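You operate a simulated robot arm through the tools that you are given. There is no shell and no other tool.

You run a simulated robot arm. Do the job below in one go: nothing can be reset, and whatever is moved stays where it is left.

Task
Set the controls near the table top. At the end: the pitch gauge button is switched on; the balancer arm is set to down; the size gauge button is switched on; the pitch gauge lever is set to down; whatever was shut is shut again. Leave all else as you found it, and nothing knocked over. The balancer arm goes to its stop. The pitch gauge lever goes to its stop.

Only the result counts: the job must be done as asked and must still hold three seconds after the hand-in. Knocking over, shifting, dropping, spilling or breaking anything else fails it.

Robot
A 7-joint arm with a two-finger parallel gripper, fixed in place. Base frame: the origin is on the floor under the middle of its stand, x ahead of it, y to its left, z up. Readings come in mm, degrees, newtons and seconds.
It reaches about 1479 mm from its shoulder. Its first joint turns from -166.0 to 166.0 degrees. Payload 4.4 kg.
The tool frame sits at the grasp point between the pads (the TCP): z along the fingers, y along the line on which they close. The tips reach 23 mm beyond it. Largest opening 94 mm; finger width 38, thickness 10; the body of the gripper, 54 by 96 mm, starts 39 mm behind the TCP.
Orientation is that of the tool frame in the base frame, as a unit quaternion [w, x, y, z]. With the fingers straight down and closing along the base's y, the tool's x points along the base's -x, its y along +y and its z along -z.

Tools
- The arm moves only by the tool arm_command. Its argument "deltas" is a list of rows, each an object (a shift or turn left out is 0, a gripper value left out holds the last) with "slide": the shift along the tool's x, y, z in units of 50 mm (1.0 is 50 mm), a list of three; "delta_rot": the turn, a rotation vector about the tool's x, y, z in units of 6 degrees (1.0 is 6 degrees), a list of three; "jaw": the gripper command, from -1 (fully open) to 1 (shut), values between in proportion. In form: [{"slide": [dx, dy, dz], "delta_rot": [ax, ay, az], "jaw": jaw}, ...]. A call has 1 to 20 rows; each row shifts and turns the commanded pose from where the row before left it, along the tool's axes as they then stand. A call with a number of a shift or a turn outside -1 to 1 is refused whole. Rows are played at 5 a second. More than 50 mm and 8.6 degrees between two rows, or a gripper value outside its range, and nothing of the call is played. Where a pose cannot be reached the arm comes as near as it can. A force on the tool above 40 N (or 10 N above the force at the start of the call, whichever is more), or a blocked arm, ends the call early, and 0.2 s more pass. Each finger travels about 72 mm/s and halts on what it meets, pressing with about 32 N; the grip force reading is that of the motor and also rises with nothing between the fingers. The clock runs only during rows and for 0.2 s after the last one: add rows that do not move to give the fingers time. It gives the time, the measured TCP pose, the force on the tool (base axes), the opening and the grip force at its end, in the units of the frame above (readings bear some noise), with the torque about the TCP (base axes, N m) and any sound that the robot's microphone picked up.
- Cameras (640 x 400 px; columns grow to the right, rows downward): "scene" is fixed at [49.3, 651.4, 1330.6]; the picture's right is [-0.09, -1.00, 0.00], its down [-0.48, 0.04, -0.88] and it looks along [0.87, -0.08, -0.48] (base axes); focal length 328 px, centre (320, 200). "wrist" rides on the gripper at [86, 16, -74] in the tool frame; the picture's right is [-0.18, 0.98, 0.00], its down [-0.58, -0.11, -0.81] and it looks along [-0.79, -0.15, 0.59] (tool axes); focal length 243 px, centre (320, 200). There is no depth. A picture from a camera that has moved, and an enlarged one, comes with that camera's place and axes in the base frame and with its lens.
- grab_frame(camera): a new picture of that camera. The clock stands still meanwhile.
- close_up(camera, box): a new picture of the part [left, top, right, bottom] of that camera's present view, enlarged. The clock stands still meanwhile.
- close_job(): hands the job in; it is judged then, once.

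Nothing tells you positions but the pictures and the camera data. Unless the task says otherwise, let go and move clear before handing in.

The tools are called after "Request:" as name(argument=value, ...) on one line, values as JSON. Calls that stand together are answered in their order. arm_command: Moves the arm, as the interface text tells. Its arguments: {"type":"object","properties":{"deltas":{"type":"array"}},"required":["deltas"]} The other tools are called the same way: grab_frame (camera) takes a picture; close_up (camera, box) takes an enlarged picture of a part of a camera's view; close_job () hands the job in.

At the start:

```text
time: 0.0
ee_pos: [623.3, 311.7, 1065.0]
ee_rot: [0.001, 0.0, 1.0, 0.0]
contact_force: [0.3, -0.5, 1.4]
torque: [0.01, 0.0, 0.02]
grip_width: 94.1
grip_force: 0.0
```

scene: 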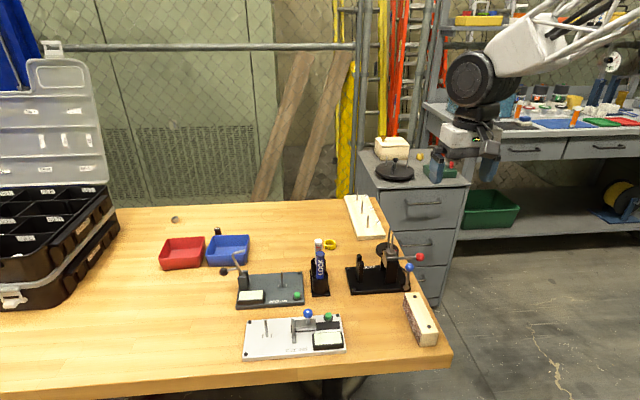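
wrist: 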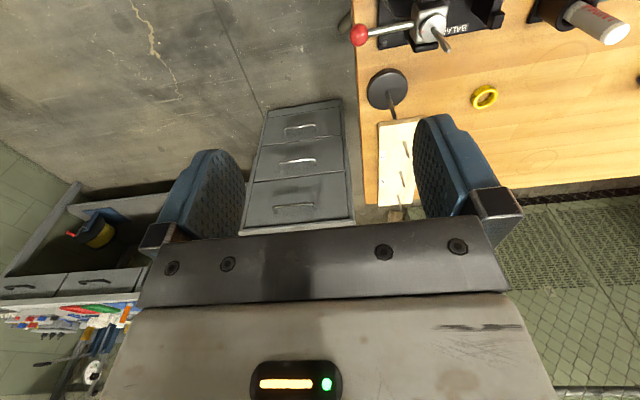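

I see a workbench with several small devices: a dark plate and a white plate (gauges), a black balancer with a red-knobbed arm, and others. I'll take enlarged views to identify the devices.

Request:
close_up(camera="scene", box=[220, 220, 360, 370])

Request:
close_up(camera="scene", box=[300, 220, 450, 350])

Request:
close_up(camera="scene", box=[235, 300, 355, 370])

Request:
close_up(camera="scene", box=[225, 240, 315, 315])

```text
2.67 times, centred on (290, 295) of scene
camera zoom: at [49.3, 651.4, 1330.6], right [-0.09, -1.0, 0.0], down [-0.48, 0.04, -0.88], along [0.87, -0.08, -0.48], focal length 875 px, centre (400, -53)
```

zoom: 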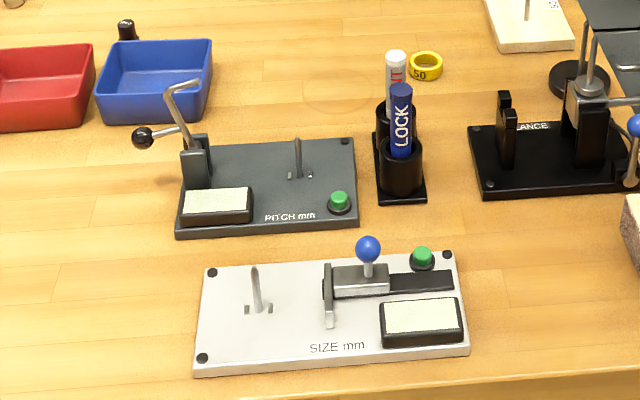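

```text
3.08 times, centred on (375, 285) of scene
camera zoom: at [49.3, 651.4, 1330.6], right [-0.09, -1.0, 0.0], down [-0.48, 0.04, -0.88], along [0.87, -0.08, -0.48], focal length 1009 px, centre (151, -62)
```

zoom: 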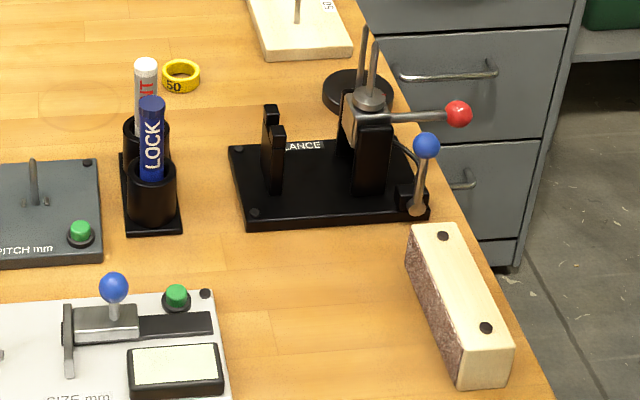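

```text
5.33 times, centred on (295, 335) of scene
camera zoom: at [49.3, 651.4, 1330.6], right [-0.09, -1.0, 0.0], down [-0.48, 0.04, -0.88], along [0.87, -0.08, -0.48], focal length 1750 px, centre (453, -520)
```

zoom: 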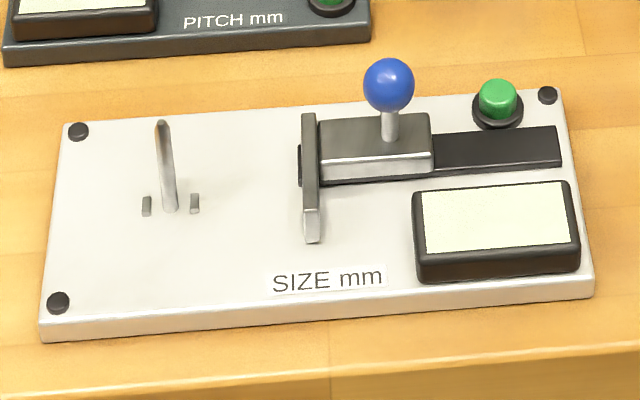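

```text
5.33 times, centred on (270, 278) of scene
camera zoom: at [49.3, 651.4, 1330.6], right [-0.09, -1.0, 0.0], down [-0.48, 0.04, -0.88], along [0.87, -0.08, -0.48], focal length 1750 px, centre (587, -213)
```

zoom: 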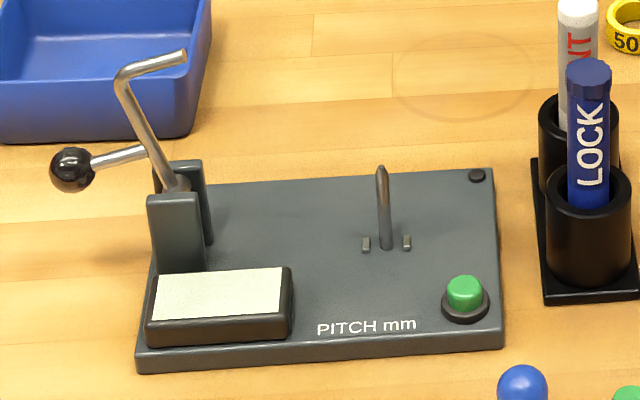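

The bench holds the PITCH gauge (dark plate, black-ball lever, green button), the SIZE gauge (light plate, green button) and the balancer (black base with red-ball arm and blue-ball lever). The table top is at about z = 755. Next I move the wrist camera back to look at the balancer more closely.

Request:
arm_command(deltas=[{"slide": [0.8, 0.45, 0], "jaw": 1}, {"slide": [0.8, 0.45, 0]}, {"slide": [0.8, 0.45, 0]}, {"slide": [0.8, 0.45, 0]}, {"slide": [0.8, 0.45, 0]}, {"slide": [0.8, 0.45, 0]}, {}])

Request:
grab_frame(camera="wrist")

Request:
grab_frame(camera="scene")

```text
time: 1.6
ee_pos: [385.2, 445.8, 1065.9]
ee_rot: [0.0, 0.0, 1.0, 0.0]
contact_force: [0.0, 0.1, 0.4]
torque: [0.02, -0.01, -0.02]
grip_width: 0.0
grip_force: 32.0
```

```text
taken
camera wrist: at [298.4, 462.0, 1142.3], right [0.18, 0.98, 0.0], down [0.58, -0.11, 0.81], along [0.79, -0.15, -0.59], focal length 243 px, centre (320, 200)
```

wrist: 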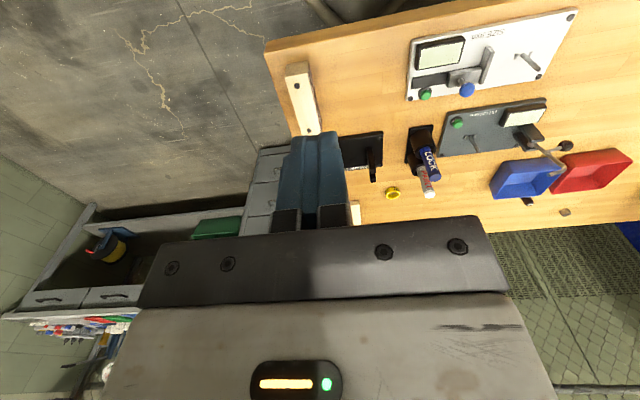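

```text
taken
```

scene: 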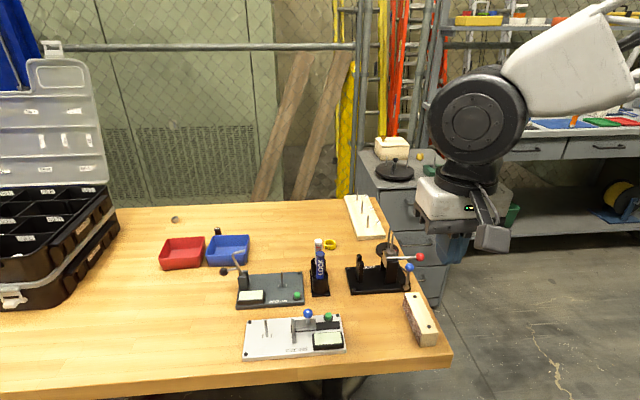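

The closed fingers hide the balancer from here. I'll shift towards -y so that it shows to the right of the fingers.

Request:
arm_command(deltas=[{"slide": [0, -1, 0]}, {"slide": [0, -1, 0]}, {"slide": [0, -1, 0]}, {"slide": [0, -1, 0]}, {"slide": [-0.5, 0, 0.5]}, {"slide": [-0.5, 0, 0.5]}, {}])

Request:
grab_frame(camera="wrist")

```text
time: 3.2
ee_pos: [432.5, 246.6, 1015.5]
ee_rot: [0.0, 0.0, 1.0, 0.0]
contact_force: [0.1, -0.5, 0.6]
torque: [0.01, 0.02, -0.01]
grip_width: 0.1
grip_force: 32.0
```

```text
taken
camera wrist: at [344.8, 263.4, 1092.6], right [0.18, 0.98, 0.0], down [0.58, -0.11, 0.81], along [0.79, -0.15, -0.59], focal length 243 px, centre (320, 200)
```

wrist: 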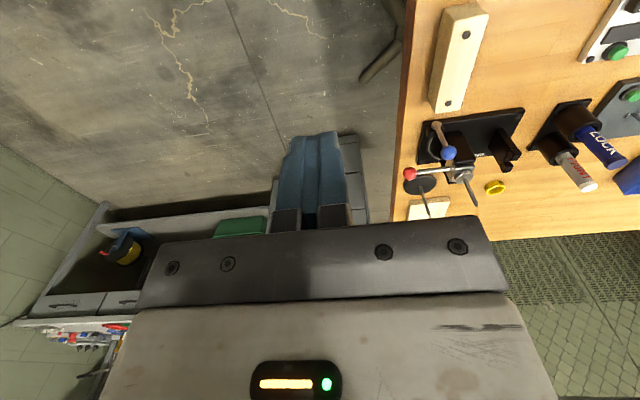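

Request:
close_up(camera="wrist", box=[390, 90, 550, 220])

```text
3.08 times, centred on (470, 155) of wrist
camera zoom: at [344.8, 263.4, 1092.6], right [0.18, 0.98, 0.0], down [0.58, -0.11, 0.81], along [0.79, -0.15, -0.59], focal length 746 px, centre (-142, 338)
```

zoom: 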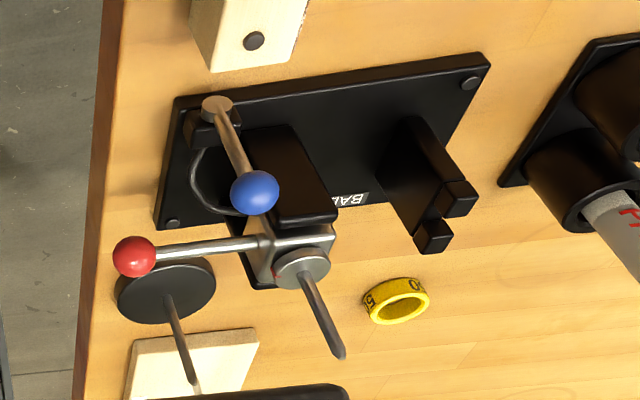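

The balancer head is at about (655, 427, 830), with a vertical rod up to z = 898, a red ball at (656, 352, 826) and a fork rest at (664, 500, 827). A separate blue-ball lever stands at (607, 397, 840). I'll bring the camera nearer to see how it hinges and what the blue lever does.

Request:
arm_command(deltas=[{"slide": [-0.667, 0.337, 0.457]}, {"slide": [-0.667, 0.337, 0.457]}, {"slide": [-0.667, 0.337, 0.457]}, {"slide": [-0.667, 0.337, 0.457]}, {}])

Request:
grab_frame(camera="wrist")

Request:
close_up(camera="wrist", box=[360, 40, 580, 220])

```text
time: 4.4
ee_pos: [569.4, 316.4, 927.1]
ee_rot: [0.001, 0.0, 1.0, 0.0]
contact_force: [0.4, 1.1, -1.0]
torque: [-0.01, 0.01, 0.01]
grip_width: 0.0
grip_force: 31.6
```

```text
taken
camera wrist: at [481.8, 332.6, 1002.6], right [0.18, 0.98, 0.0], down [0.58, -0.11, 0.81], along [0.79, -0.15, -0.59], focal length 243 px, centre (320, 200)
```

wrist: 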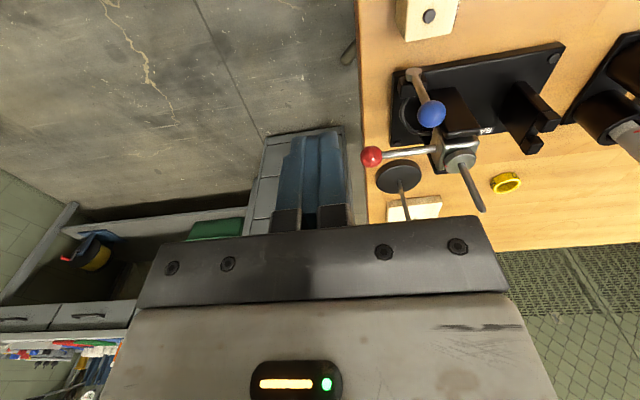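

```text
2.22 times, centred on (470, 130) of wrist
camera zoom: at [481.8, 332.6, 1002.6], right [0.18, 0.98, 0.0], down [0.58, -0.11, 0.81], along [0.79, -0.15, -0.59], focal length 539 px, centre (-13, 356)
```

zoom: 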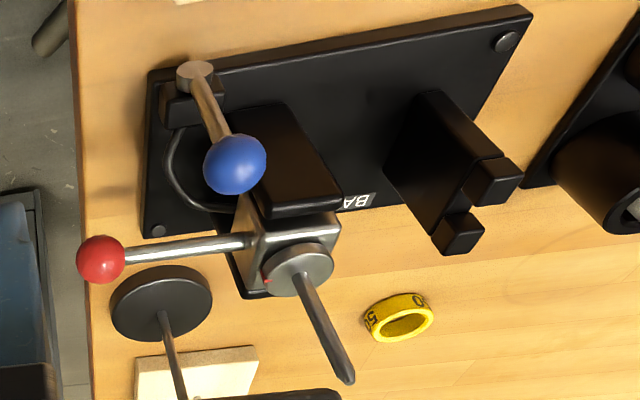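

The rod and red handle look like one piece turning in a steel head, with the fork on the +y side as the rest. The blue lever stands at the base corner with a cable. I'll turn the gripper 90° to view the balancer from the -y side.

Request:
arm_command(deltas=[{"delta_rot": [0, 0, -1]}, {"delta_rot": [0, 0, -1]}, {"delta_rot": [0, 0, -1]}, {"delta_rot": [0, 0, -1]}, {"delta_rot": [0, 0, -1]}, {"delta_rot": [0, 0, -1]}, {"delta_rot": [0, 0, -1]}, {"delta_rot": [0, 0, -1]}, {"delta_rot": [0, 0, -1]}, {"delta_rot": [0, 0, -1]}, {"delta_rot": [0, 0, -1]}, {"delta_rot": [0, 0, -1]}, {"delta_rot": [0, 0, -1]}, {"delta_rot": [0, 0, -1]}, {"delta_rot": [0, 0, -1]}, {}])

Request:
grab_frame(camera="wrist")

```text
time: 7.8
ee_pos: [567.3, 315.8, 924.0]
ee_rot: [0.0, 0.707, -0.707, 0.0]
contact_force: [-0.7, -0.2, 0.4]
torque: [0.0, 0.0, 0.03]
grip_width: 0.2
grip_force: 32.1
```

```text
taken
camera wrist: at [551.0, 228.9, 999.3], right [-0.98, 0.18, 0.0], down [0.11, 0.58, 0.81], along [0.15, 0.79, -0.59], focal length 243 px, centre (320, 200)
```

wrist: 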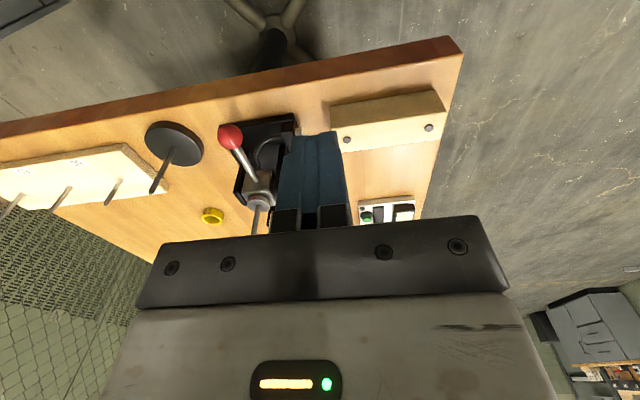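

The fingers still hide the blue lever. I'll shift towards -x and lower a little so that it comes into view.

Request:
arm_command(deltas=[{"slide": [0.2, 0.7, 0.4]}, {"slide": [0.2, 0.7, 0.4]}, {}])

Request:
grab_frame(camera="wrist")

Request:
close_up(camera="wrist", box=[120, 60, 320, 225])

```text
time: 8.6
ee_pos: [500.7, 294.0, 881.9]
ee_rot: [0.0, -0.707, 0.707, -0.001]
contact_force: [0.1, -1.0, 0.3]
torque: [-0.01, -0.04, -0.04]
grip_width: 0.1
grip_force: 31.8
```

```text
taken
camera wrist: at [482.7, 207.1, 958.2], right [-0.98, 0.18, 0.0], down [0.11, 0.58, 0.81], along [0.15, 0.79, -0.59], focal length 243 px, centre (320, 200)
```

wrist: 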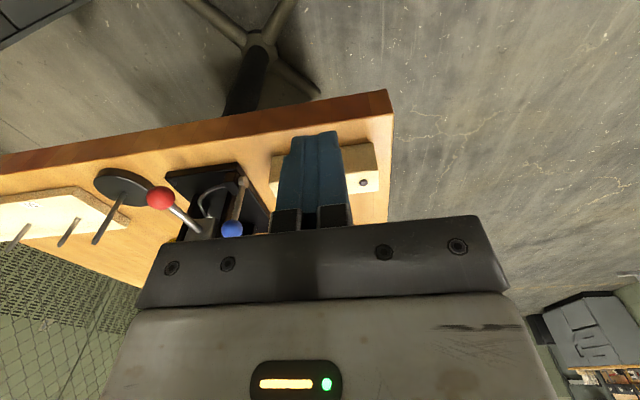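

```text
2.42 times, centred on (220, 142) of wrist
camera zoom: at [482.7, 207.1, 958.2], right [-0.98, 0.18, 0.0], down [0.11, 0.58, 0.81], along [0.15, 0.79, -0.59], focal length 588 px, centre (562, 339)
```

zoom: 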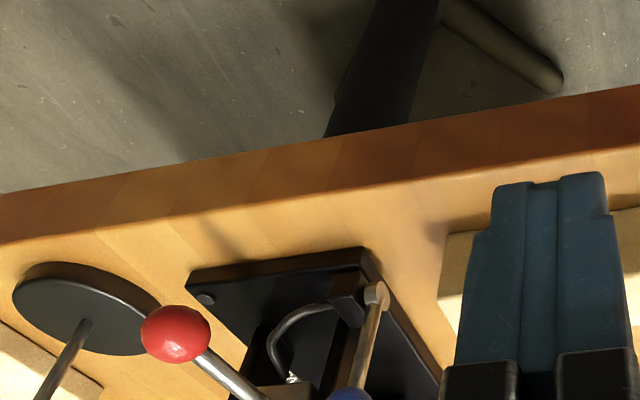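

The view cuts off at the gripper body. I'll raise the camera and move it closer so that the balancer sits higher in the picture.

Request:
arm_command(deltas=[{"slide": [0, 0, -0.9]}, {"slide": [-0.5, 0, -0.8]}, {"slide": [-0.8, 0, 0]}, {}])

Request:
grab_frame(camera="wrist")

Request:
close_up(camera="wrist", box=[110, 60, 290, 220])

```text
time: 9.6
ee_pos: [497.7, 358.5, 966.7]
ee_rot: [0.0, 0.707, -0.707, 0.0]
contact_force: [0.2, 0.0, 0.1]
torque: [0.02, 0.01, 0.0]
grip_width: 0.1
grip_force: 31.8
```

```text
taken
camera wrist: at [480.9, 272.7, 1043.3], right [-0.98, 0.18, 0.0], down [0.11, 0.58, 0.81], along [0.15, 0.79, -0.59], focal length 243 px, centre (320, 200)
```

wrist: 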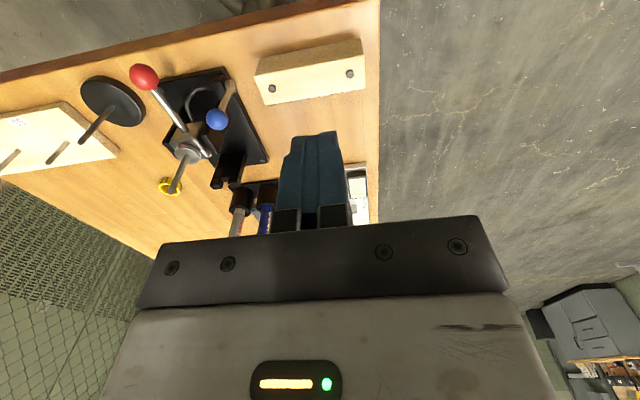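

```text
2.50 times, centred on (200, 140) of wrist
camera zoom: at [480.9, 272.7, 1043.3], right [-0.98, 0.18, 0.0], down [0.11, 0.58, 0.81], along [0.15, 0.79, -0.59], focal length 606 px, centre (620, 350)
```

zoom: 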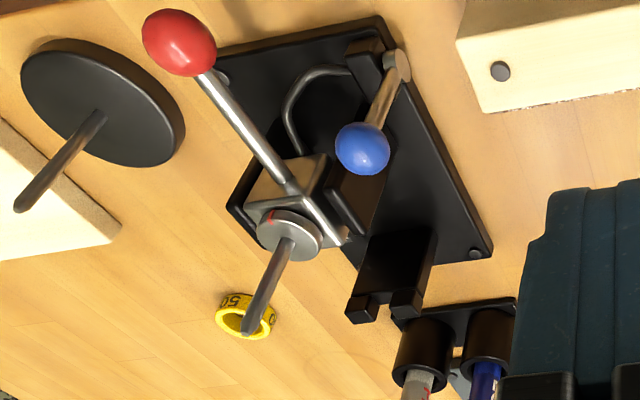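

From above, the red-ball bar runs along y through the steel block, with a short stub on the far side. I'll zoom the scene camera on the balancer to understand the hinge.

Request:
close_up(camera="scene", box=[340, 225, 430, 300])

Request:
close_up(camera="scene", box=[370, 235, 420, 280])

Request:
close_up(camera="wrist", box=[150, 70, 250, 190])

```text
5.33 times, centred on (385, 262) of scene
camera zoom: at [49.3, 651.4, 1330.6], right [-0.09, -1.0, 0.0], down [-0.48, 0.04, -0.88], along [0.87, -0.08, -0.48], focal length 1750 px, centre (-27, -133)
```

zoom: 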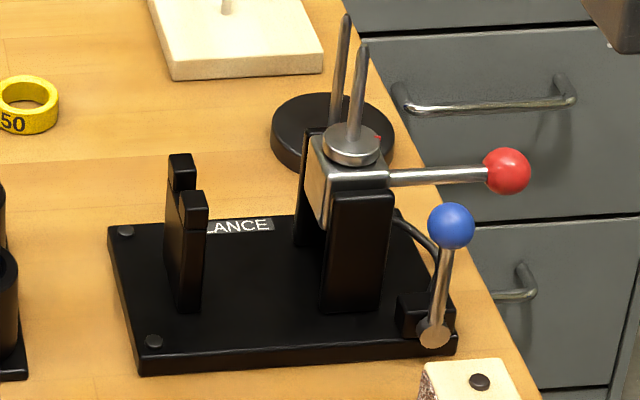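

```text
8.89 times, centred on (395, 258) of scene
camera zoom: at [49.3, 651.4, 1330.6], right [-0.09, -1.0, 0.0], down [-0.48, 0.04, -0.88], along [0.87, -0.08, -0.48], focal length 2916 px, centre (-347, -311)
```

zoom: 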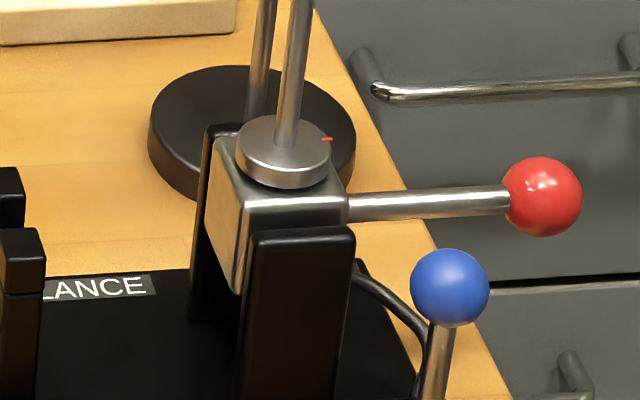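

```text
3.33 times, centred on (200, 130) of wrist
camera zoom: at [480.9, 272.7, 1043.3], right [-0.98, 0.18, 0.0], down [0.11, 0.58, 0.81], along [0.15, 0.79, -0.59], focal length 809 px, centre (720, 433)
```

zoom: 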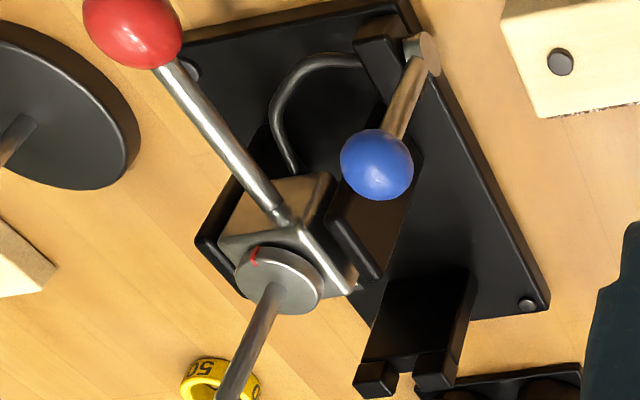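

The steel block pivots about x between two black posts. Swinging the red handle up should lay the spindle down into the fork on the +y side. I'll open the jaw partway and go above the red ball at (656, 352, 826).

Request:
arm_command(deltas=[{"slide": [0.033, -0.79, 0.18], "jaw": 0}, {"slide": [0.033, -0.79, 0.18]}, {"slide": [0.033, -0.79, 0.18]}, {"slide": [0.033, -0.79, 0.18]}, {}, {}])

Request:
grab_frame(camera="wrist")

Request:
close_up(camera="scene", box=[340, 180, 480, 300])

```text
time: 11.0
ee_pos: [656.4, 351.7, 933.1]
ee_rot: [0.0, -0.707, 0.707, 0.0]
contact_force: [0.3, -0.1, 0.7]
torque: [0.0, -0.01, -0.03]
grip_width: 47.0
grip_force: 0.1
```

```text
taken
camera wrist: at [638.8, 266.4, 1009.1], right [-0.98, 0.18, 0.0], down [0.11, 0.58, 0.81], along [0.15, 0.79, -0.59], focal length 243 px, centre (320, 200)
```

wrist: 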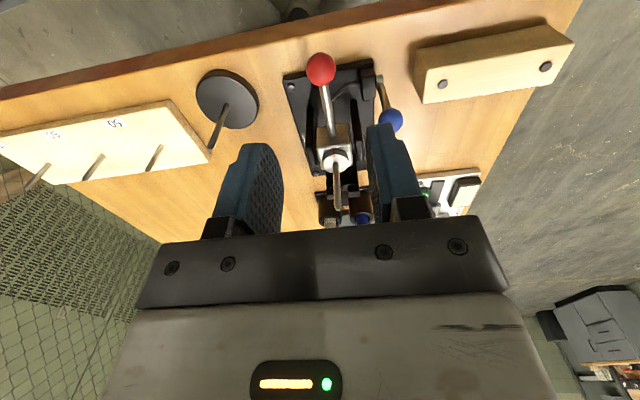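

```text
3.33 times, centred on (410, 240) of scene
camera zoom: at [49.3, 651.4, 1330.6], right [-0.09, -1.0, 0.0], down [-0.48, 0.04, -0.88], along [0.87, -0.08, -0.48], focal length 1094 px, centre (20, 67)
```

zoom: 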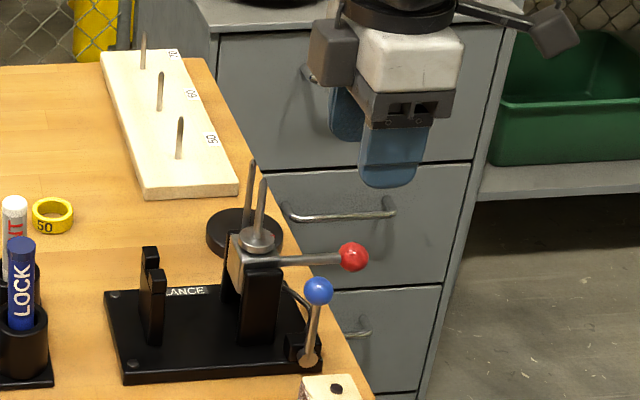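

The fingers straddle the red ball from above. I'll descend to the ball's height with the jaw still part open.

Request:
arm_command(deltas=[{"slide": [0, 0, 0.53]}, {"slide": [0, 0, 0.53]}, {"slide": [0, 0, 0.53]}, {"slide": [0, 0, 0.5]}, {}])

Request:
close_up(camera="scene", box=[340, 180, 480, 300])

Request:
grab_frame(camera="wrist")

```text
time: 12.2
ee_pos: [654.6, 351.3, 827.4]
ee_rot: [0.0, 0.707, -0.707, 0.0]
contact_force: [-0.9, -0.4, 0.1]
torque: [-0.01, 0.0, 0.0]
grip_width: 47.0
grip_force: 0.1
```

```text
3.33 times, centred on (410, 240) of scene
camera zoom: at [49.3, 651.4, 1330.6], right [-0.09, -1.0, 0.0], down [-0.48, 0.04, -0.88], along [0.87, -0.08, -0.48], focal length 1094 px, centre (20, 67)
```

zoom: 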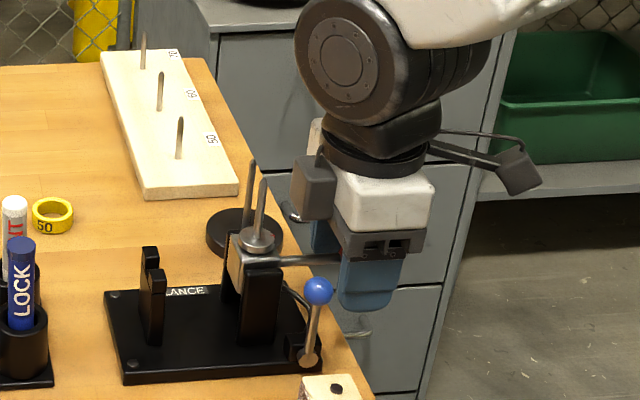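

```text
taken
camera wrist: at [637.7, 265.9, 903.1], right [-0.98, 0.18, 0.0], down [0.11, 0.58, 0.81], along [0.15, 0.79, -0.59], focal length 243 px, centre (320, 200)
```

wrist: 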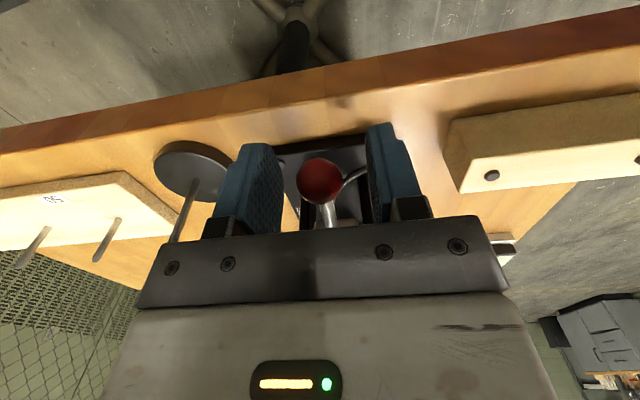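

The ball is centred between the fingers. A dark box sits on one side of the gripper near the spindle rod, so I check that clearance before closing.

Request:
close_up(camera="scene", box=[375, 190, 455, 290])

```text
4.00 times, centred on (415, 240) of scene
camera zoom: at [49.3, 651.4, 1330.6], right [-0.09, -1.0, 0.0], down [-0.48, 0.04, -0.88], along [0.87, -0.08, -0.48], focal length 1312 px, centre (-60, 40)
```

zoom: 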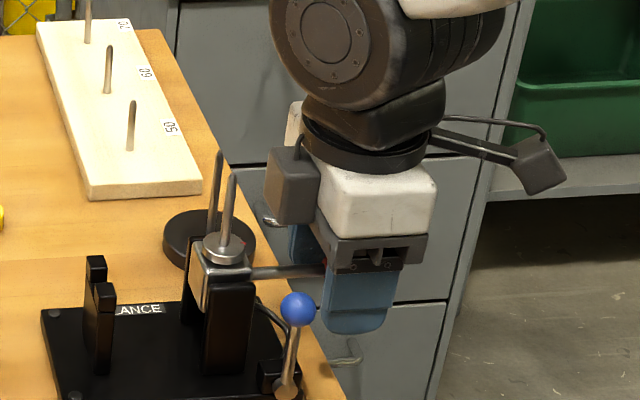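

The box clears the rod by roughly 18 mm and the gap grows as the handle swings. I'll close on the red ball now.

Request:
arm_command(deltas=[{"jaw": 1}, {}, {}])

Request:
close_up(camera="wrist", box=[200, 100, 440, 250])

```text
time: 13.0
ee_pos: [654.9, 352.1, 827.6]
ee_rot: [0.0, 0.707, -0.707, -0.001]
contact_force: [6.1, 0.9, -3.9]
torque: [-0.28, -0.01, 0.0]
grip_width: 21.3
grip_force: 45.6
```

```text
2.67 times, centred on (320, 175) of wrist
camera zoom: at [637.8, 265.9, 903.2], right [-0.98, 0.18, 0.0], down [0.11, 0.58, 0.81], along [0.15, 0.79, -0.59], focal length 647 px, centre (320, 267)
```

zoom: 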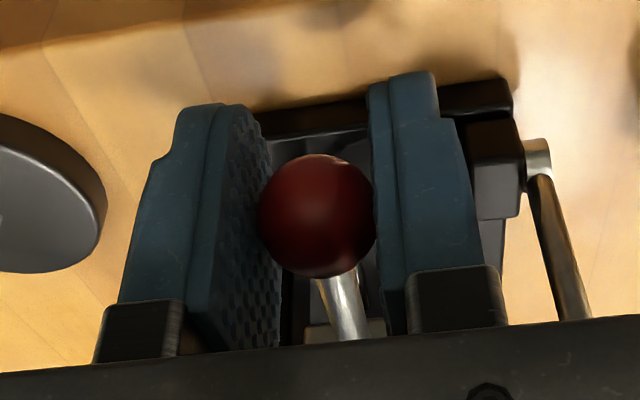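

The ball is held (21 mm). I'll try a small upward move along the arc and watch the force.

Request:
arm_command(deltas=[{"slide": [0, 0, -0.1]}, {}])

```text
time: 13.6
ee_pos: [654.2, 351.6, 831.2]
ee_rot: [0.001, -0.707, 0.707, 0.0]
contact_force: [17.6, -8.1, -15.8]
torque: [-1.07, 0.0, -0.02]
grip_width: 21.4
grip_force: 44.9
```

The pull is about 16 N and the tool rose 3.6 mm. I'll check in the scene view whether the spindle has actually tilted.

Request:
close_up(camera="scene", box=[375, 190, 455, 290])

Request:
close_up(camera="wrist", box=[200, 100, 440, 250])

```text
4.00 times, centred on (415, 240) of scene
camera zoom: at [49.3, 651.4, 1330.6], right [-0.09, -1.0, 0.0], down [-0.48, 0.04, -0.88], along [0.87, -0.08, -0.48], focal length 1312 px, centre (-60, 40)
```

zoom: 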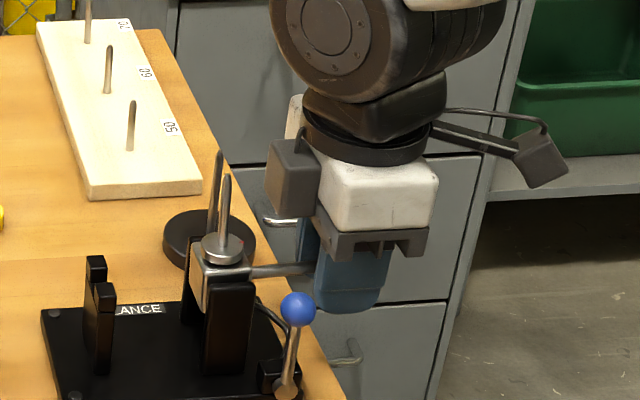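

```text
2.67 times, centred on (320, 175) of wrist
camera zoom: at [637.8, 266.1, 908.0], right [-0.98, 0.18, 0.0], down [0.11, 0.58, 0.81], along [0.15, 0.79, -0.59], focal length 647 px, centre (320, 267)
```

zoom: 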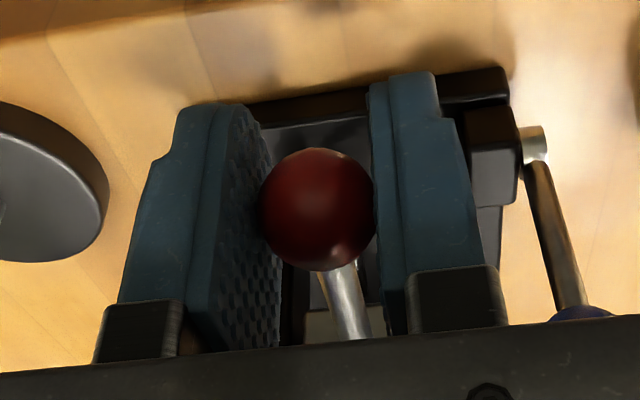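

The spindle tip has moved about 3.6 mm, so the arm turns against friction and isn't locked. I'll continue along the arc in small steps.

Request:
arm_command(deltas=[{"slide": [-0.02, -0.01, -0.08]}, {"slide": [-0.02, -0.01, -0.08]}, {}])

```text
time: 14.4
ee_pos: [654.3, 354.2, 840.0]
ee_rot: [-0.002, -0.707, 0.708, 0.0]
contact_force: [-26.6, -1.6, -16.5]
torque: [-1.09, 0.1, -0.09]
grip_width: 21.5
grip_force: 45.2
```

It's turning steadily with about 16 N of friction. I'll correct x slightly and carry on to about 20°.

Request:
arm_command(deltas=[{"slide": [-0.03, 0.012, -0.08]}, {"slide": [-0.03, 0, -0.08]}, {"slide": [-0.03, 0, -0.08]}, {}])

Request:
close_up(camera="scene", box=[375, 190, 455, 290])

```text
time: 15.4
ee_pos: [654.4, 360.5, 850.9]
ee_rot: [0.0, 0.707, -0.707, 0.0]
contact_force: [-5.2, -1.9, 5.0]
torque: [0.27, 0.0, -0.05]
grip_width: 21.6
grip_force: 44.7
stopped in row 4: the force on the tool passed its limit at 41 N (the readings are from after the stop); the commanded pose is now the measured one
```

```text
4.00 times, centred on (415, 240) of scene
camera zoom: at [49.3, 651.4, 1330.6], right [-0.09, -1.0, 0.0], down [-0.48, 0.04, -0.88], along [0.87, -0.08, -0.48], focal length 1312 px, centre (-60, 40)
```

zoom: 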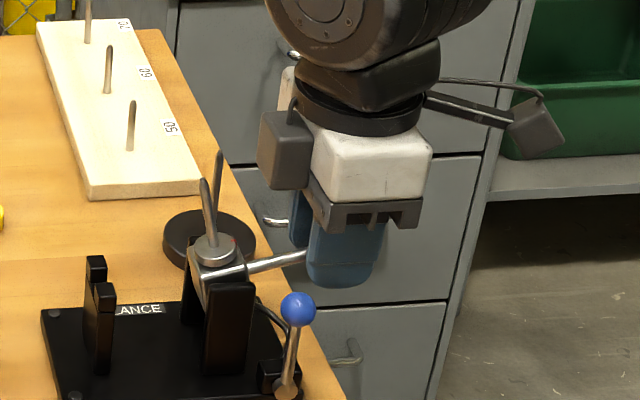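

The force tripped near 20°, and the spindle looks tilted only about 11°, so the ball may have slipped in the grip. I'll look at the grip closely.

Request:
close_up(camera="wrist", box=[200, 100, 440, 250])

Request:
close_up(camera="scene", box=[380, 225, 430, 275])

```text
2.67 times, centred on (320, 175) of wrist
camera zoom: at [638.0, 273.3, 927.8], right [-0.98, 0.18, 0.0], down [0.11, 0.58, 0.81], along [0.15, 0.79, -0.59], focal length 647 px, centre (320, 267)
```

zoom: 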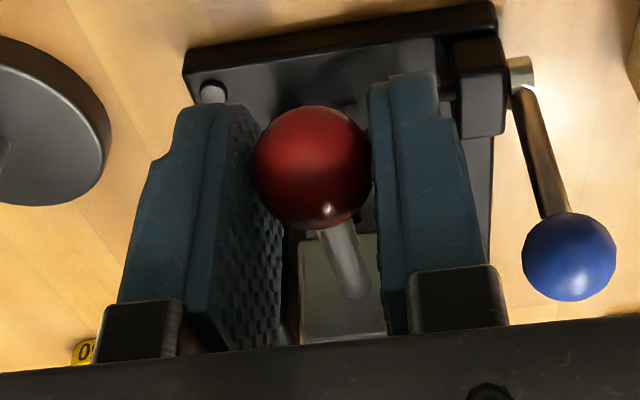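

```text
8.00 times, centred on (405, 250) of scene
camera zoom: at [49.3, 651.4, 1330.6], right [-0.09, -1.0, 0.0], down [-0.48, 0.04, -0.88], along [0.87, -0.08, -0.48], focal length 2624 px, centre (-360, -200)
```

zoom: 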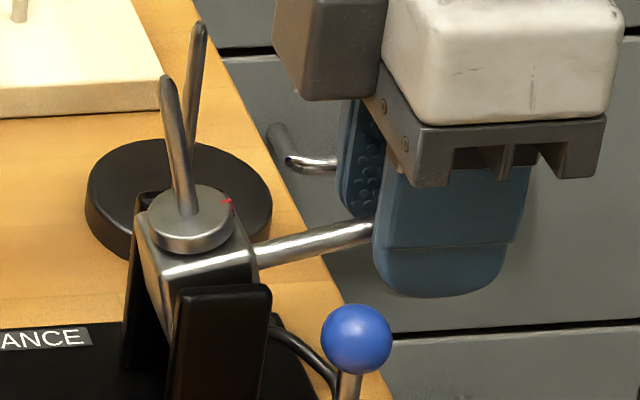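

The ball slid about 9 mm low in the pads because my arc was off. The tilt images put the pivot near (427, 812) with the ball at about (357, 842). I'll open slightly, re-centre on the ball and grip again.

Request:
arm_command(deltas=[{"jaw": 0.2}, {}, {"slide": [0.07, 0, 0.18]}, {}])

Request:
close_up(camera="wrist", box=[200, 100, 440, 250])

Request:
close_up(camera="scene", box=[380, 225, 430, 275])

```text
time: 16.4
ee_pos: [654.3, 355.8, 843.2]
ee_rot: [0.0, -0.707, 0.707, 0.002]
contact_force: [1.0, -0.5, -0.2]
torque: [-0.03, 0.02, -0.03]
grip_width: 37.6
grip_force: 0.0
```

```text
2.67 times, centred on (320, 175) of wrist
camera zoom: at [637.3, 269.7, 919.4], right [-0.98, 0.18, 0.0], down [0.11, 0.58, 0.81], along [0.15, 0.79, -0.59], focal length 647 px, centre (320, 267)
```

zoom: 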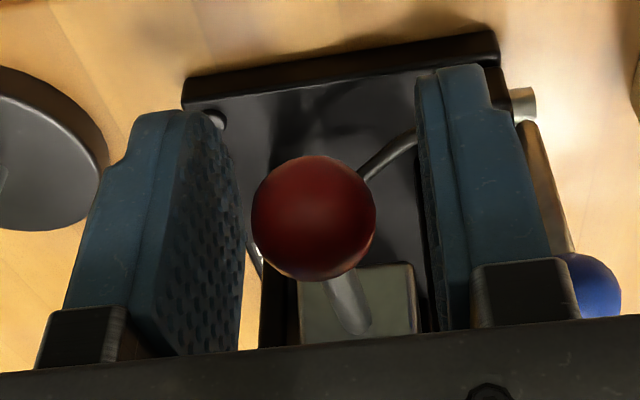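

```text
8.00 times, centred on (405, 250) of scene
camera zoom: at [49.3, 651.4, 1330.6], right [-0.09, -1.0, 0.0], down [-0.48, 0.04, -0.88], along [0.87, -0.08, -0.48], focal length 2624 px, centre (-360, -200)
```

zoom: 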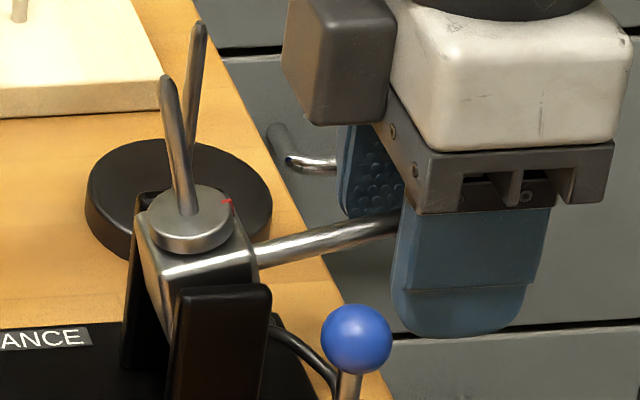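

The arm holds its place when released, and the ball is centred again. I'll grip and continue on the corrected arc to about 34°.

Request:
arm_command(deltas=[{"slide": [0, -0.015, 0], "jaw": 1}, {}, {}, {"slide": [-0.032, 0, -0.066]}, {"slide": [-0.032, 0, -0.066]}, {}])

```text
time: 17.8
ee_pos: [654.3, 358.3, 848.0]
ee_rot: [-0.001, -0.707, 0.707, 0.001]
contact_force: [-4.3, -18.4, -8.1]
torque: [-0.91, -0.02, -0.02]
grip_width: 21.7
grip_force: 45.1
```

The force reading shows I'm pressing about 12 N too far inward. I'll widen the arc a little and continue.

Request:
arm_command(deltas=[{"slide": [-0.033, 0, -0.073]}, {"slide": [-0.033, 0, -0.073]}, {}])

```text
time: 18.6
ee_pos: [655.7, 361.7, 857.1]
ee_rot: [0.001, 0.708, -0.706, -0.001]
contact_force: [0.6, -7.2, -13.4]
torque: [-1.01, 0.02, 0.01]
grip_width: 21.7
grip_force: 45.0
```

The radial force is now near zero. I'll continue the arc in small increments.

Request:
arm_command(deltas=[{"slide": [-0.053, 0, -0.07]}, {"slide": [-0.053, 0, -0.07]}, {"slide": [-0.056, 0, -0.06]}, {}])

```text
time: 19.6
ee_pos: [654.5, 370.1, 867.0]
ee_rot: [0.0, 0.708, -0.706, -0.001]
contact_force: [-15.4, -19.9, -3.5]
torque: [-1.03, 0.05, -0.12]
grip_width: 21.6
grip_force: 44.4
```

About 12 N outward again, so I widen the arc slightly more and carry on.

Request:
arm_command(deltas=[{"slide": [-0.05, 0.006, -0.066]}, {"slide": [-0.054, 0, -0.062]}, {"slide": [-0.056, 0, -0.06]}, {}])

```text
time: 20.6
ee_pos: [654.9, 378.6, 875.6]
ee_rot: [0.001, -0.707, 0.707, 0.0]
contact_force: [3.3, -5.5, -12.3]
torque: [-0.9, -0.02, 0.0]
grip_width: 21.5
grip_force: 44.6
```

The force is small now. I'll continue in the same manner.

Request:
arm_command(deltas=[{"slide": [-0.058, 0, -0.042]}, {"slide": [-0.06, 0, -0.042]}, {"slide": [-0.062, 0, -0.04]}, {}])

```text
time: 21.6
ee_pos: [654.7, 388.0, 884.0]
ee_rot: [0.0, -0.707, 0.707, 0.0]
contact_force: [6.3, -24.9, 9.1]
torque: [-1.0, -0.05, 0.1]
grip_width: 21.7
grip_force: 45.3
```

The radial force is about 20 N outward. I'll check the picture to refine the arc before continuing.

Request:
close_up(camera="scene", box=[370, 220, 430, 280])

Request:
close_up(camera="wrist", box=[200, 100, 440, 250])

```text
6.67 times, centred on (400, 250) of scene
camera zoom: at [49.3, 651.4, 1330.6], right [-0.09, -1.0, 0.0], down [-0.48, 0.04, -0.88], along [0.87, -0.08, -0.48], focal length 2187 px, centre (-213, -133)
```

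zoom: 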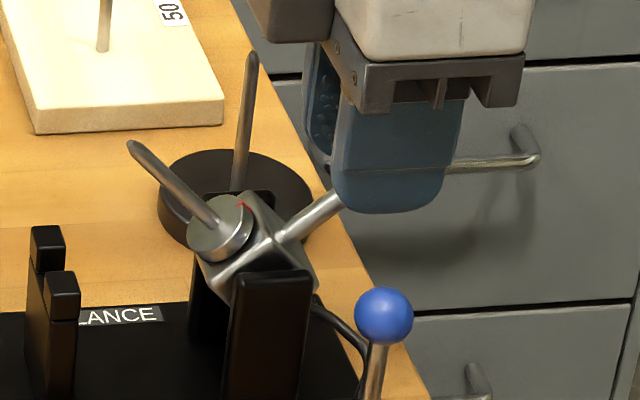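

```text
2.67 times, centred on (320, 175) of wrist
camera zoom: at [637.9, 301.2, 959.6], right [-0.98, 0.18, 0.0], down [0.11, 0.58, 0.81], along [0.15, 0.79, -0.59], focal length 647 px, centre (320, 267)
```

zoom: 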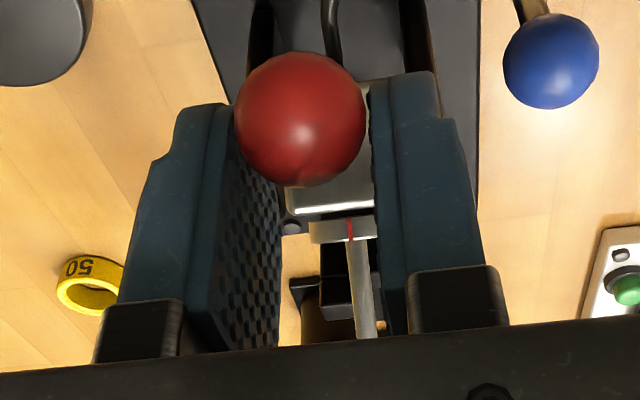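

The ball has crept to the edge of the pads, so gripping gives too little hold. The arm stays put when released, so I'll open, back off to -y, close the fingers and push the ball towards +y with the finger faces.

Request:
arm_command(deltas=[{"jaw": 0}, {}, {"slide": [0.5, 0, 0]}, {"slide": [0.5, 0, 0.1]}, {"jaw": 1}, {}, {}])

Request:
close_up(camera="wrist", box=[200, 60, 440, 240])

Request:
close_up(camera="scene", box=[360, 205, 440, 285])

```text
time: 23.2
ee_pos: [655.4, 336.8, 876.2]
ee_rot: [0.0, 0.707, -0.707, 0.0]
contact_force: [0.3, -0.5, -0.9]
torque: [0.0, -0.04, 0.03]
grip_width: 0.0
grip_force: 32.0
```

```text
2.22 times, centred on (320, 150) of wrist
camera zoom: at [638.2, 250.3, 951.7], right [-0.98, 0.18, 0.0], down [0.11, 0.58, 0.81], along [0.15, 0.79, -0.59], focal length 539 px, centre (320, 311)
```

zoom: 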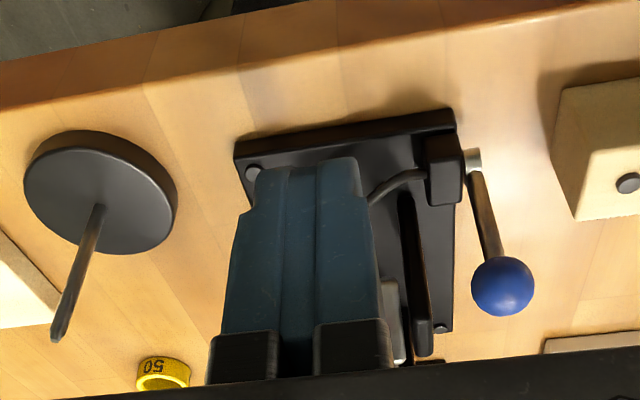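

```text
5.00 times, centred on (400, 245) of scene
camera zoom: at [49.3, 651.4, 1330.6], right [-0.09, -1.0, 0.0], down [-0.48, 0.04, -0.88], along [0.87, -0.08, -0.48], focal length 1640 px, centre (-80, -25)
```

zoom: 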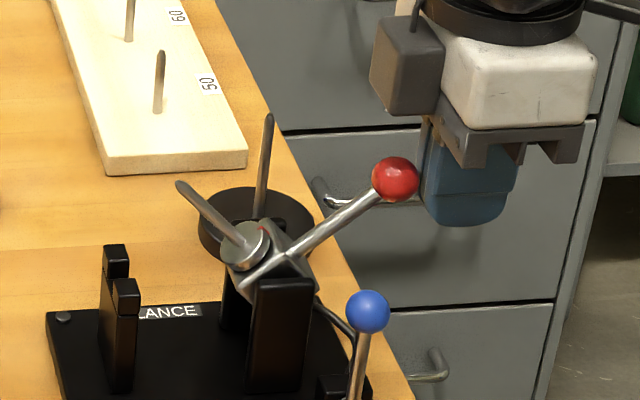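

The ball is at about (372, 876), which puts the pivot near (427, 825) with a radius of 76. I'll push the ball in +y with the closed fingers, rising slightly.

Request:
arm_command(deltas=[{"slide": [-0.1, 0, -0.04]}, {"slide": [-0.1, 0, -0.04]}, {"slide": [-0.1, 0, -0.04]}, {"slide": [-0.1, 0, -0.04]}, {}])

Request:
close_up(camera="scene", box=[360, 205, 440, 285])

```text
time: 24.4
ee_pos: [654.9, 359.4, 885.3]
ee_rot: [0.001, 0.707, -0.707, 0.0]
contact_force: [-0.7, 0.6, -0.9]
torque: [0.0, 0.01, 0.0]
grip_width: 0.0
grip_force: 31.6
```

```text
5.00 times, centred on (400, 245) of scene
camera zoom: at [49.3, 651.4, 1330.6], right [-0.09, -1.0, 0.0], down [-0.48, 0.04, -0.88], along [0.87, -0.08, -0.48], focal length 1640 px, centre (-80, -25)
```

zoom: 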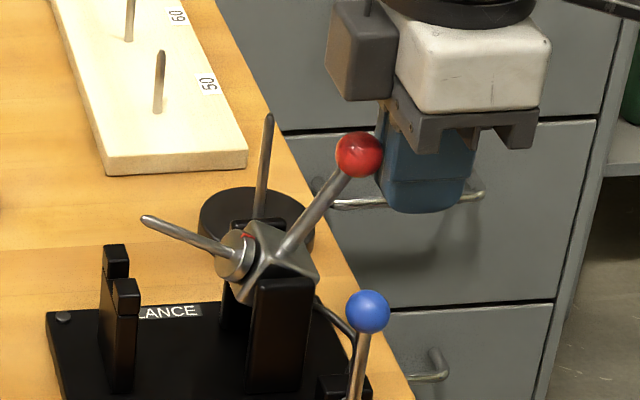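

Pushing works well, and the spindle is well over towards the fork. I'll continue pushing.

Request:
arm_command(deltas=[{"slide": [-0.1, 0, -0.03]}, {"slide": [-0.1, 0, -0.03]}, {"slide": [-0.1, 0, -0.02]}, {"slide": [-0.1, 0, -0.02]}, {"slide": [-0.1, 0, -0.02]}, {"slide": [-0.1, 0, 0]}, {}])

Request:
close_up(camera="scene", box=[350, 205, 430, 285])

```text
time: 26.0
ee_pos: [655.1, 388.2, 890.3]
ee_rot: [0.0, -0.707, 0.707, 0.0]
contact_force: [0.3, -0.4, 0.3]
torque: [0.01, 0.0, 0.02]
grip_width: 0.0
grip_force: 32.3
```

```text
5.00 times, centred on (390, 245) of scene
camera zoom: at [49.3, 651.4, 1330.6], right [-0.09, -1.0, 0.0], down [-0.48, 0.04, -0.88], along [0.87, -0.08, -0.48], focal length 1640 px, centre (-30, -25)
```

zoom: 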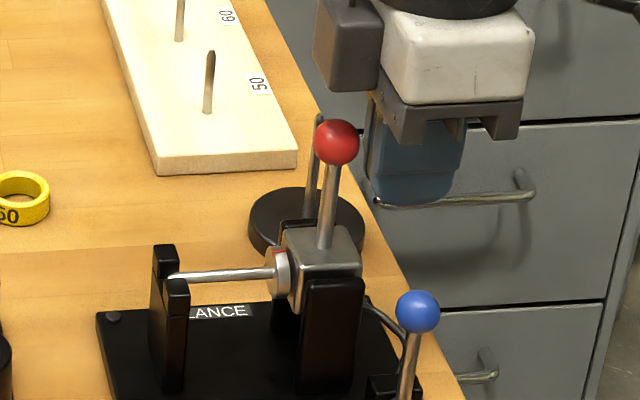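

The spindle lies in the fork and the handle stands upright. I'll press the ball gently a little further to make sure it's on its stop.

Request:
arm_command(deltas=[{"slide": [-0.06, 0, 0]}, {"slide": [-0.06, 0, 0]}, {"slide": [-0.03, 0, 0]}, {}])

```text
time: 27.0
ee_pos: [655.4, 393.2, 891.0]
ee_rot: [0.0, 0.708, -0.706, -0.001]
contact_force: [2.4, -14.8, 7.8]
torque: [0.25, 0.07, 0.01]
grip_width: 0.1
grip_force: 32.4
```

Contact is made at about 15 N. One more small push will tell me whether it's the stop.

Request:
arm_command(deltas=[{"slide": [-0.03, 0, 0]}, {}])

Request:
close_up(camera="scene", box=[350, 205, 430, 285])

```text
time: 27.6
ee_pos: [655.5, 395.2, 890.9]
ee_rot: [-0.001, -0.707, 0.708, 0.0]
contact_force: [-3.8, -22.3, 4.4]
torque: [0.36, -0.05, 0.11]
grip_width: 0.0
grip_force: 31.9
stopped in row 2: the force on the tool passed its limit at 41 N (the readings are from after the stop); the commanded pose is now the measured one
```

```text
5.00 times, centred on (390, 245) of scene
camera zoom: at [49.3, 651.4, 1330.6], right [-0.09, -1.0, 0.0], down [-0.48, 0.04, -0.88], along [0.87, -0.08, -0.48], focal length 1640 px, centre (-30, -25)
```

zoom: 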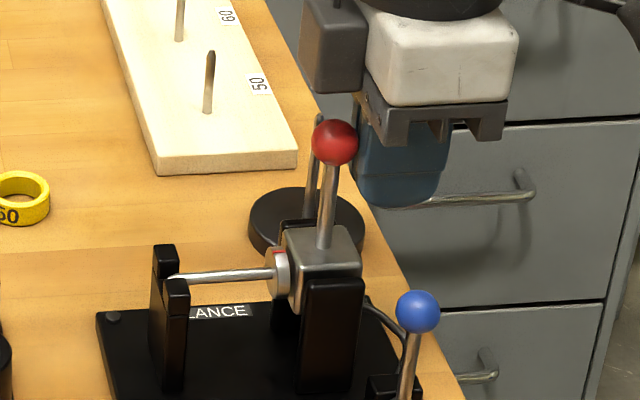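

The force limit tripped with no further movement, so the balancer arm is on its down stop. I'll back off, rise, and go to look at the pitch gauge.

Request:
arm_command(deltas=[{"slide": [0.5, 0, 0]}, {"slide": [0.2, 0, -0.9]}, {"slide": [0, 0, -0.9]}, {"slide": [0, 0.8, 0]}, {"slide": [0, 0.9, 0]}, {"slide": [0, 0.9, 0]}, {"slide": [0, 0.9, 0]}, {"slide": [-0.9, 0, 0]}, {"slide": [-0.9, 0, 0]}, {"slide": [-0.9, 0, 0]}, {"slide": [-0.9, 0, 0]}, {}])

Request:
grab_frame(camera="wrist")

Request:
grab_frame(camera="scene")

```text
time: 30.2
ee_pos: [483.2, 539.8, 978.7]
ee_rot: [0.001, 0.707, -0.707, 0.001]
contact_force: [0.0, -0.1, 0.4]
torque: [-0.01, -0.01, -0.01]
grip_width: 0.1
grip_force: 31.9
```

```text
taken
camera wrist: at [465.0, 454.3, 1055.1], right [-0.98, 0.18, 0.0], down [0.11, 0.58, 0.81], along [0.15, 0.79, -0.59], focal length 243 px, centre (320, 200)
```

wrist: 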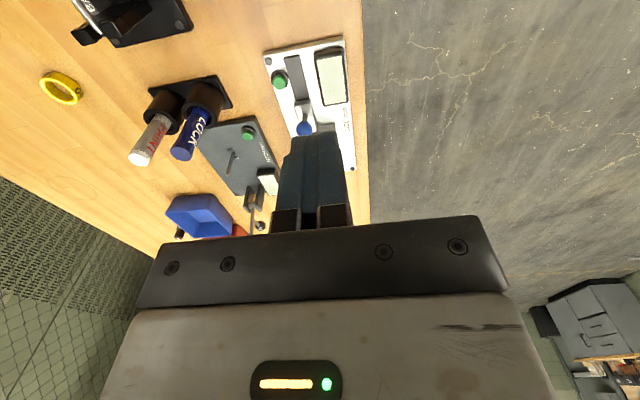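

```text
taken
```

scene: 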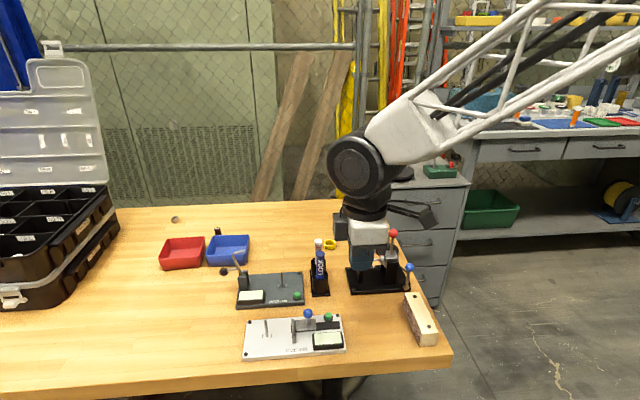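

The balancer holds its down position. I'll zoom in on the pitch and size gauges from the wrist camera.

Request:
close_up(camera="wrist", box=[160, 100, 300, 240])

Request:
close_up(camera="wrist", box=[250, 25, 370, 145])

Request:
close_up(camera="scene", box=[215, 230, 325, 320])

```text
2.86 times, centred on (230, 170) of wrist
camera zoom: at [465.0, 454.3, 1055.1], right [-0.98, 0.18, 0.0], down [0.11, 0.58, 0.81], along [0.15, 0.79, -0.59], focal length 693 px, centre (577, 286)
```

zoom: 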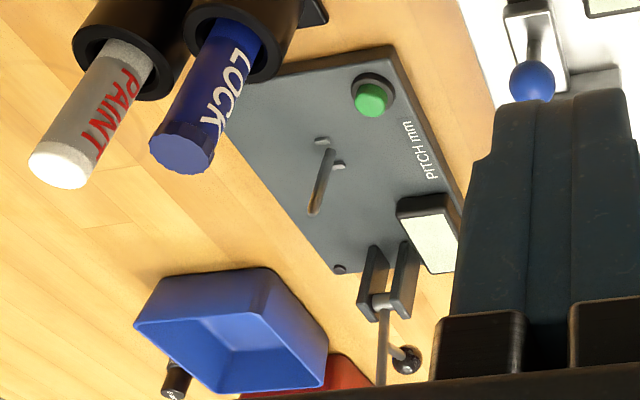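

```text
3.33 times, centred on (310, 85) of wrist
camera zoom: at [465.0, 454.3, 1055.1], right [-0.98, 0.18, 0.0], down [0.11, 0.58, 0.81], along [0.15, 0.79, -0.59], focal length 809 px, centre (353, 583)
```

zoom: 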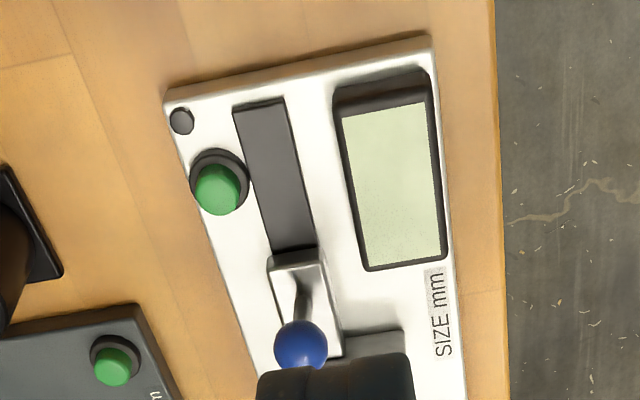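

```text
4.44 times, centred on (270, 275) of scene
camera zoom: at [49.3, 651.4, 1330.6], right [-0.09, -1.0, 0.0], down [-0.48, 0.04, -0.88], along [0.87, -0.08, -0.48], focal length 1458 px, centre (542, -133)
```

zoom: 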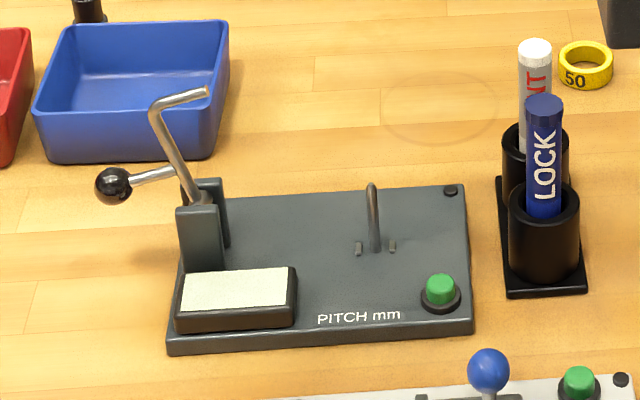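

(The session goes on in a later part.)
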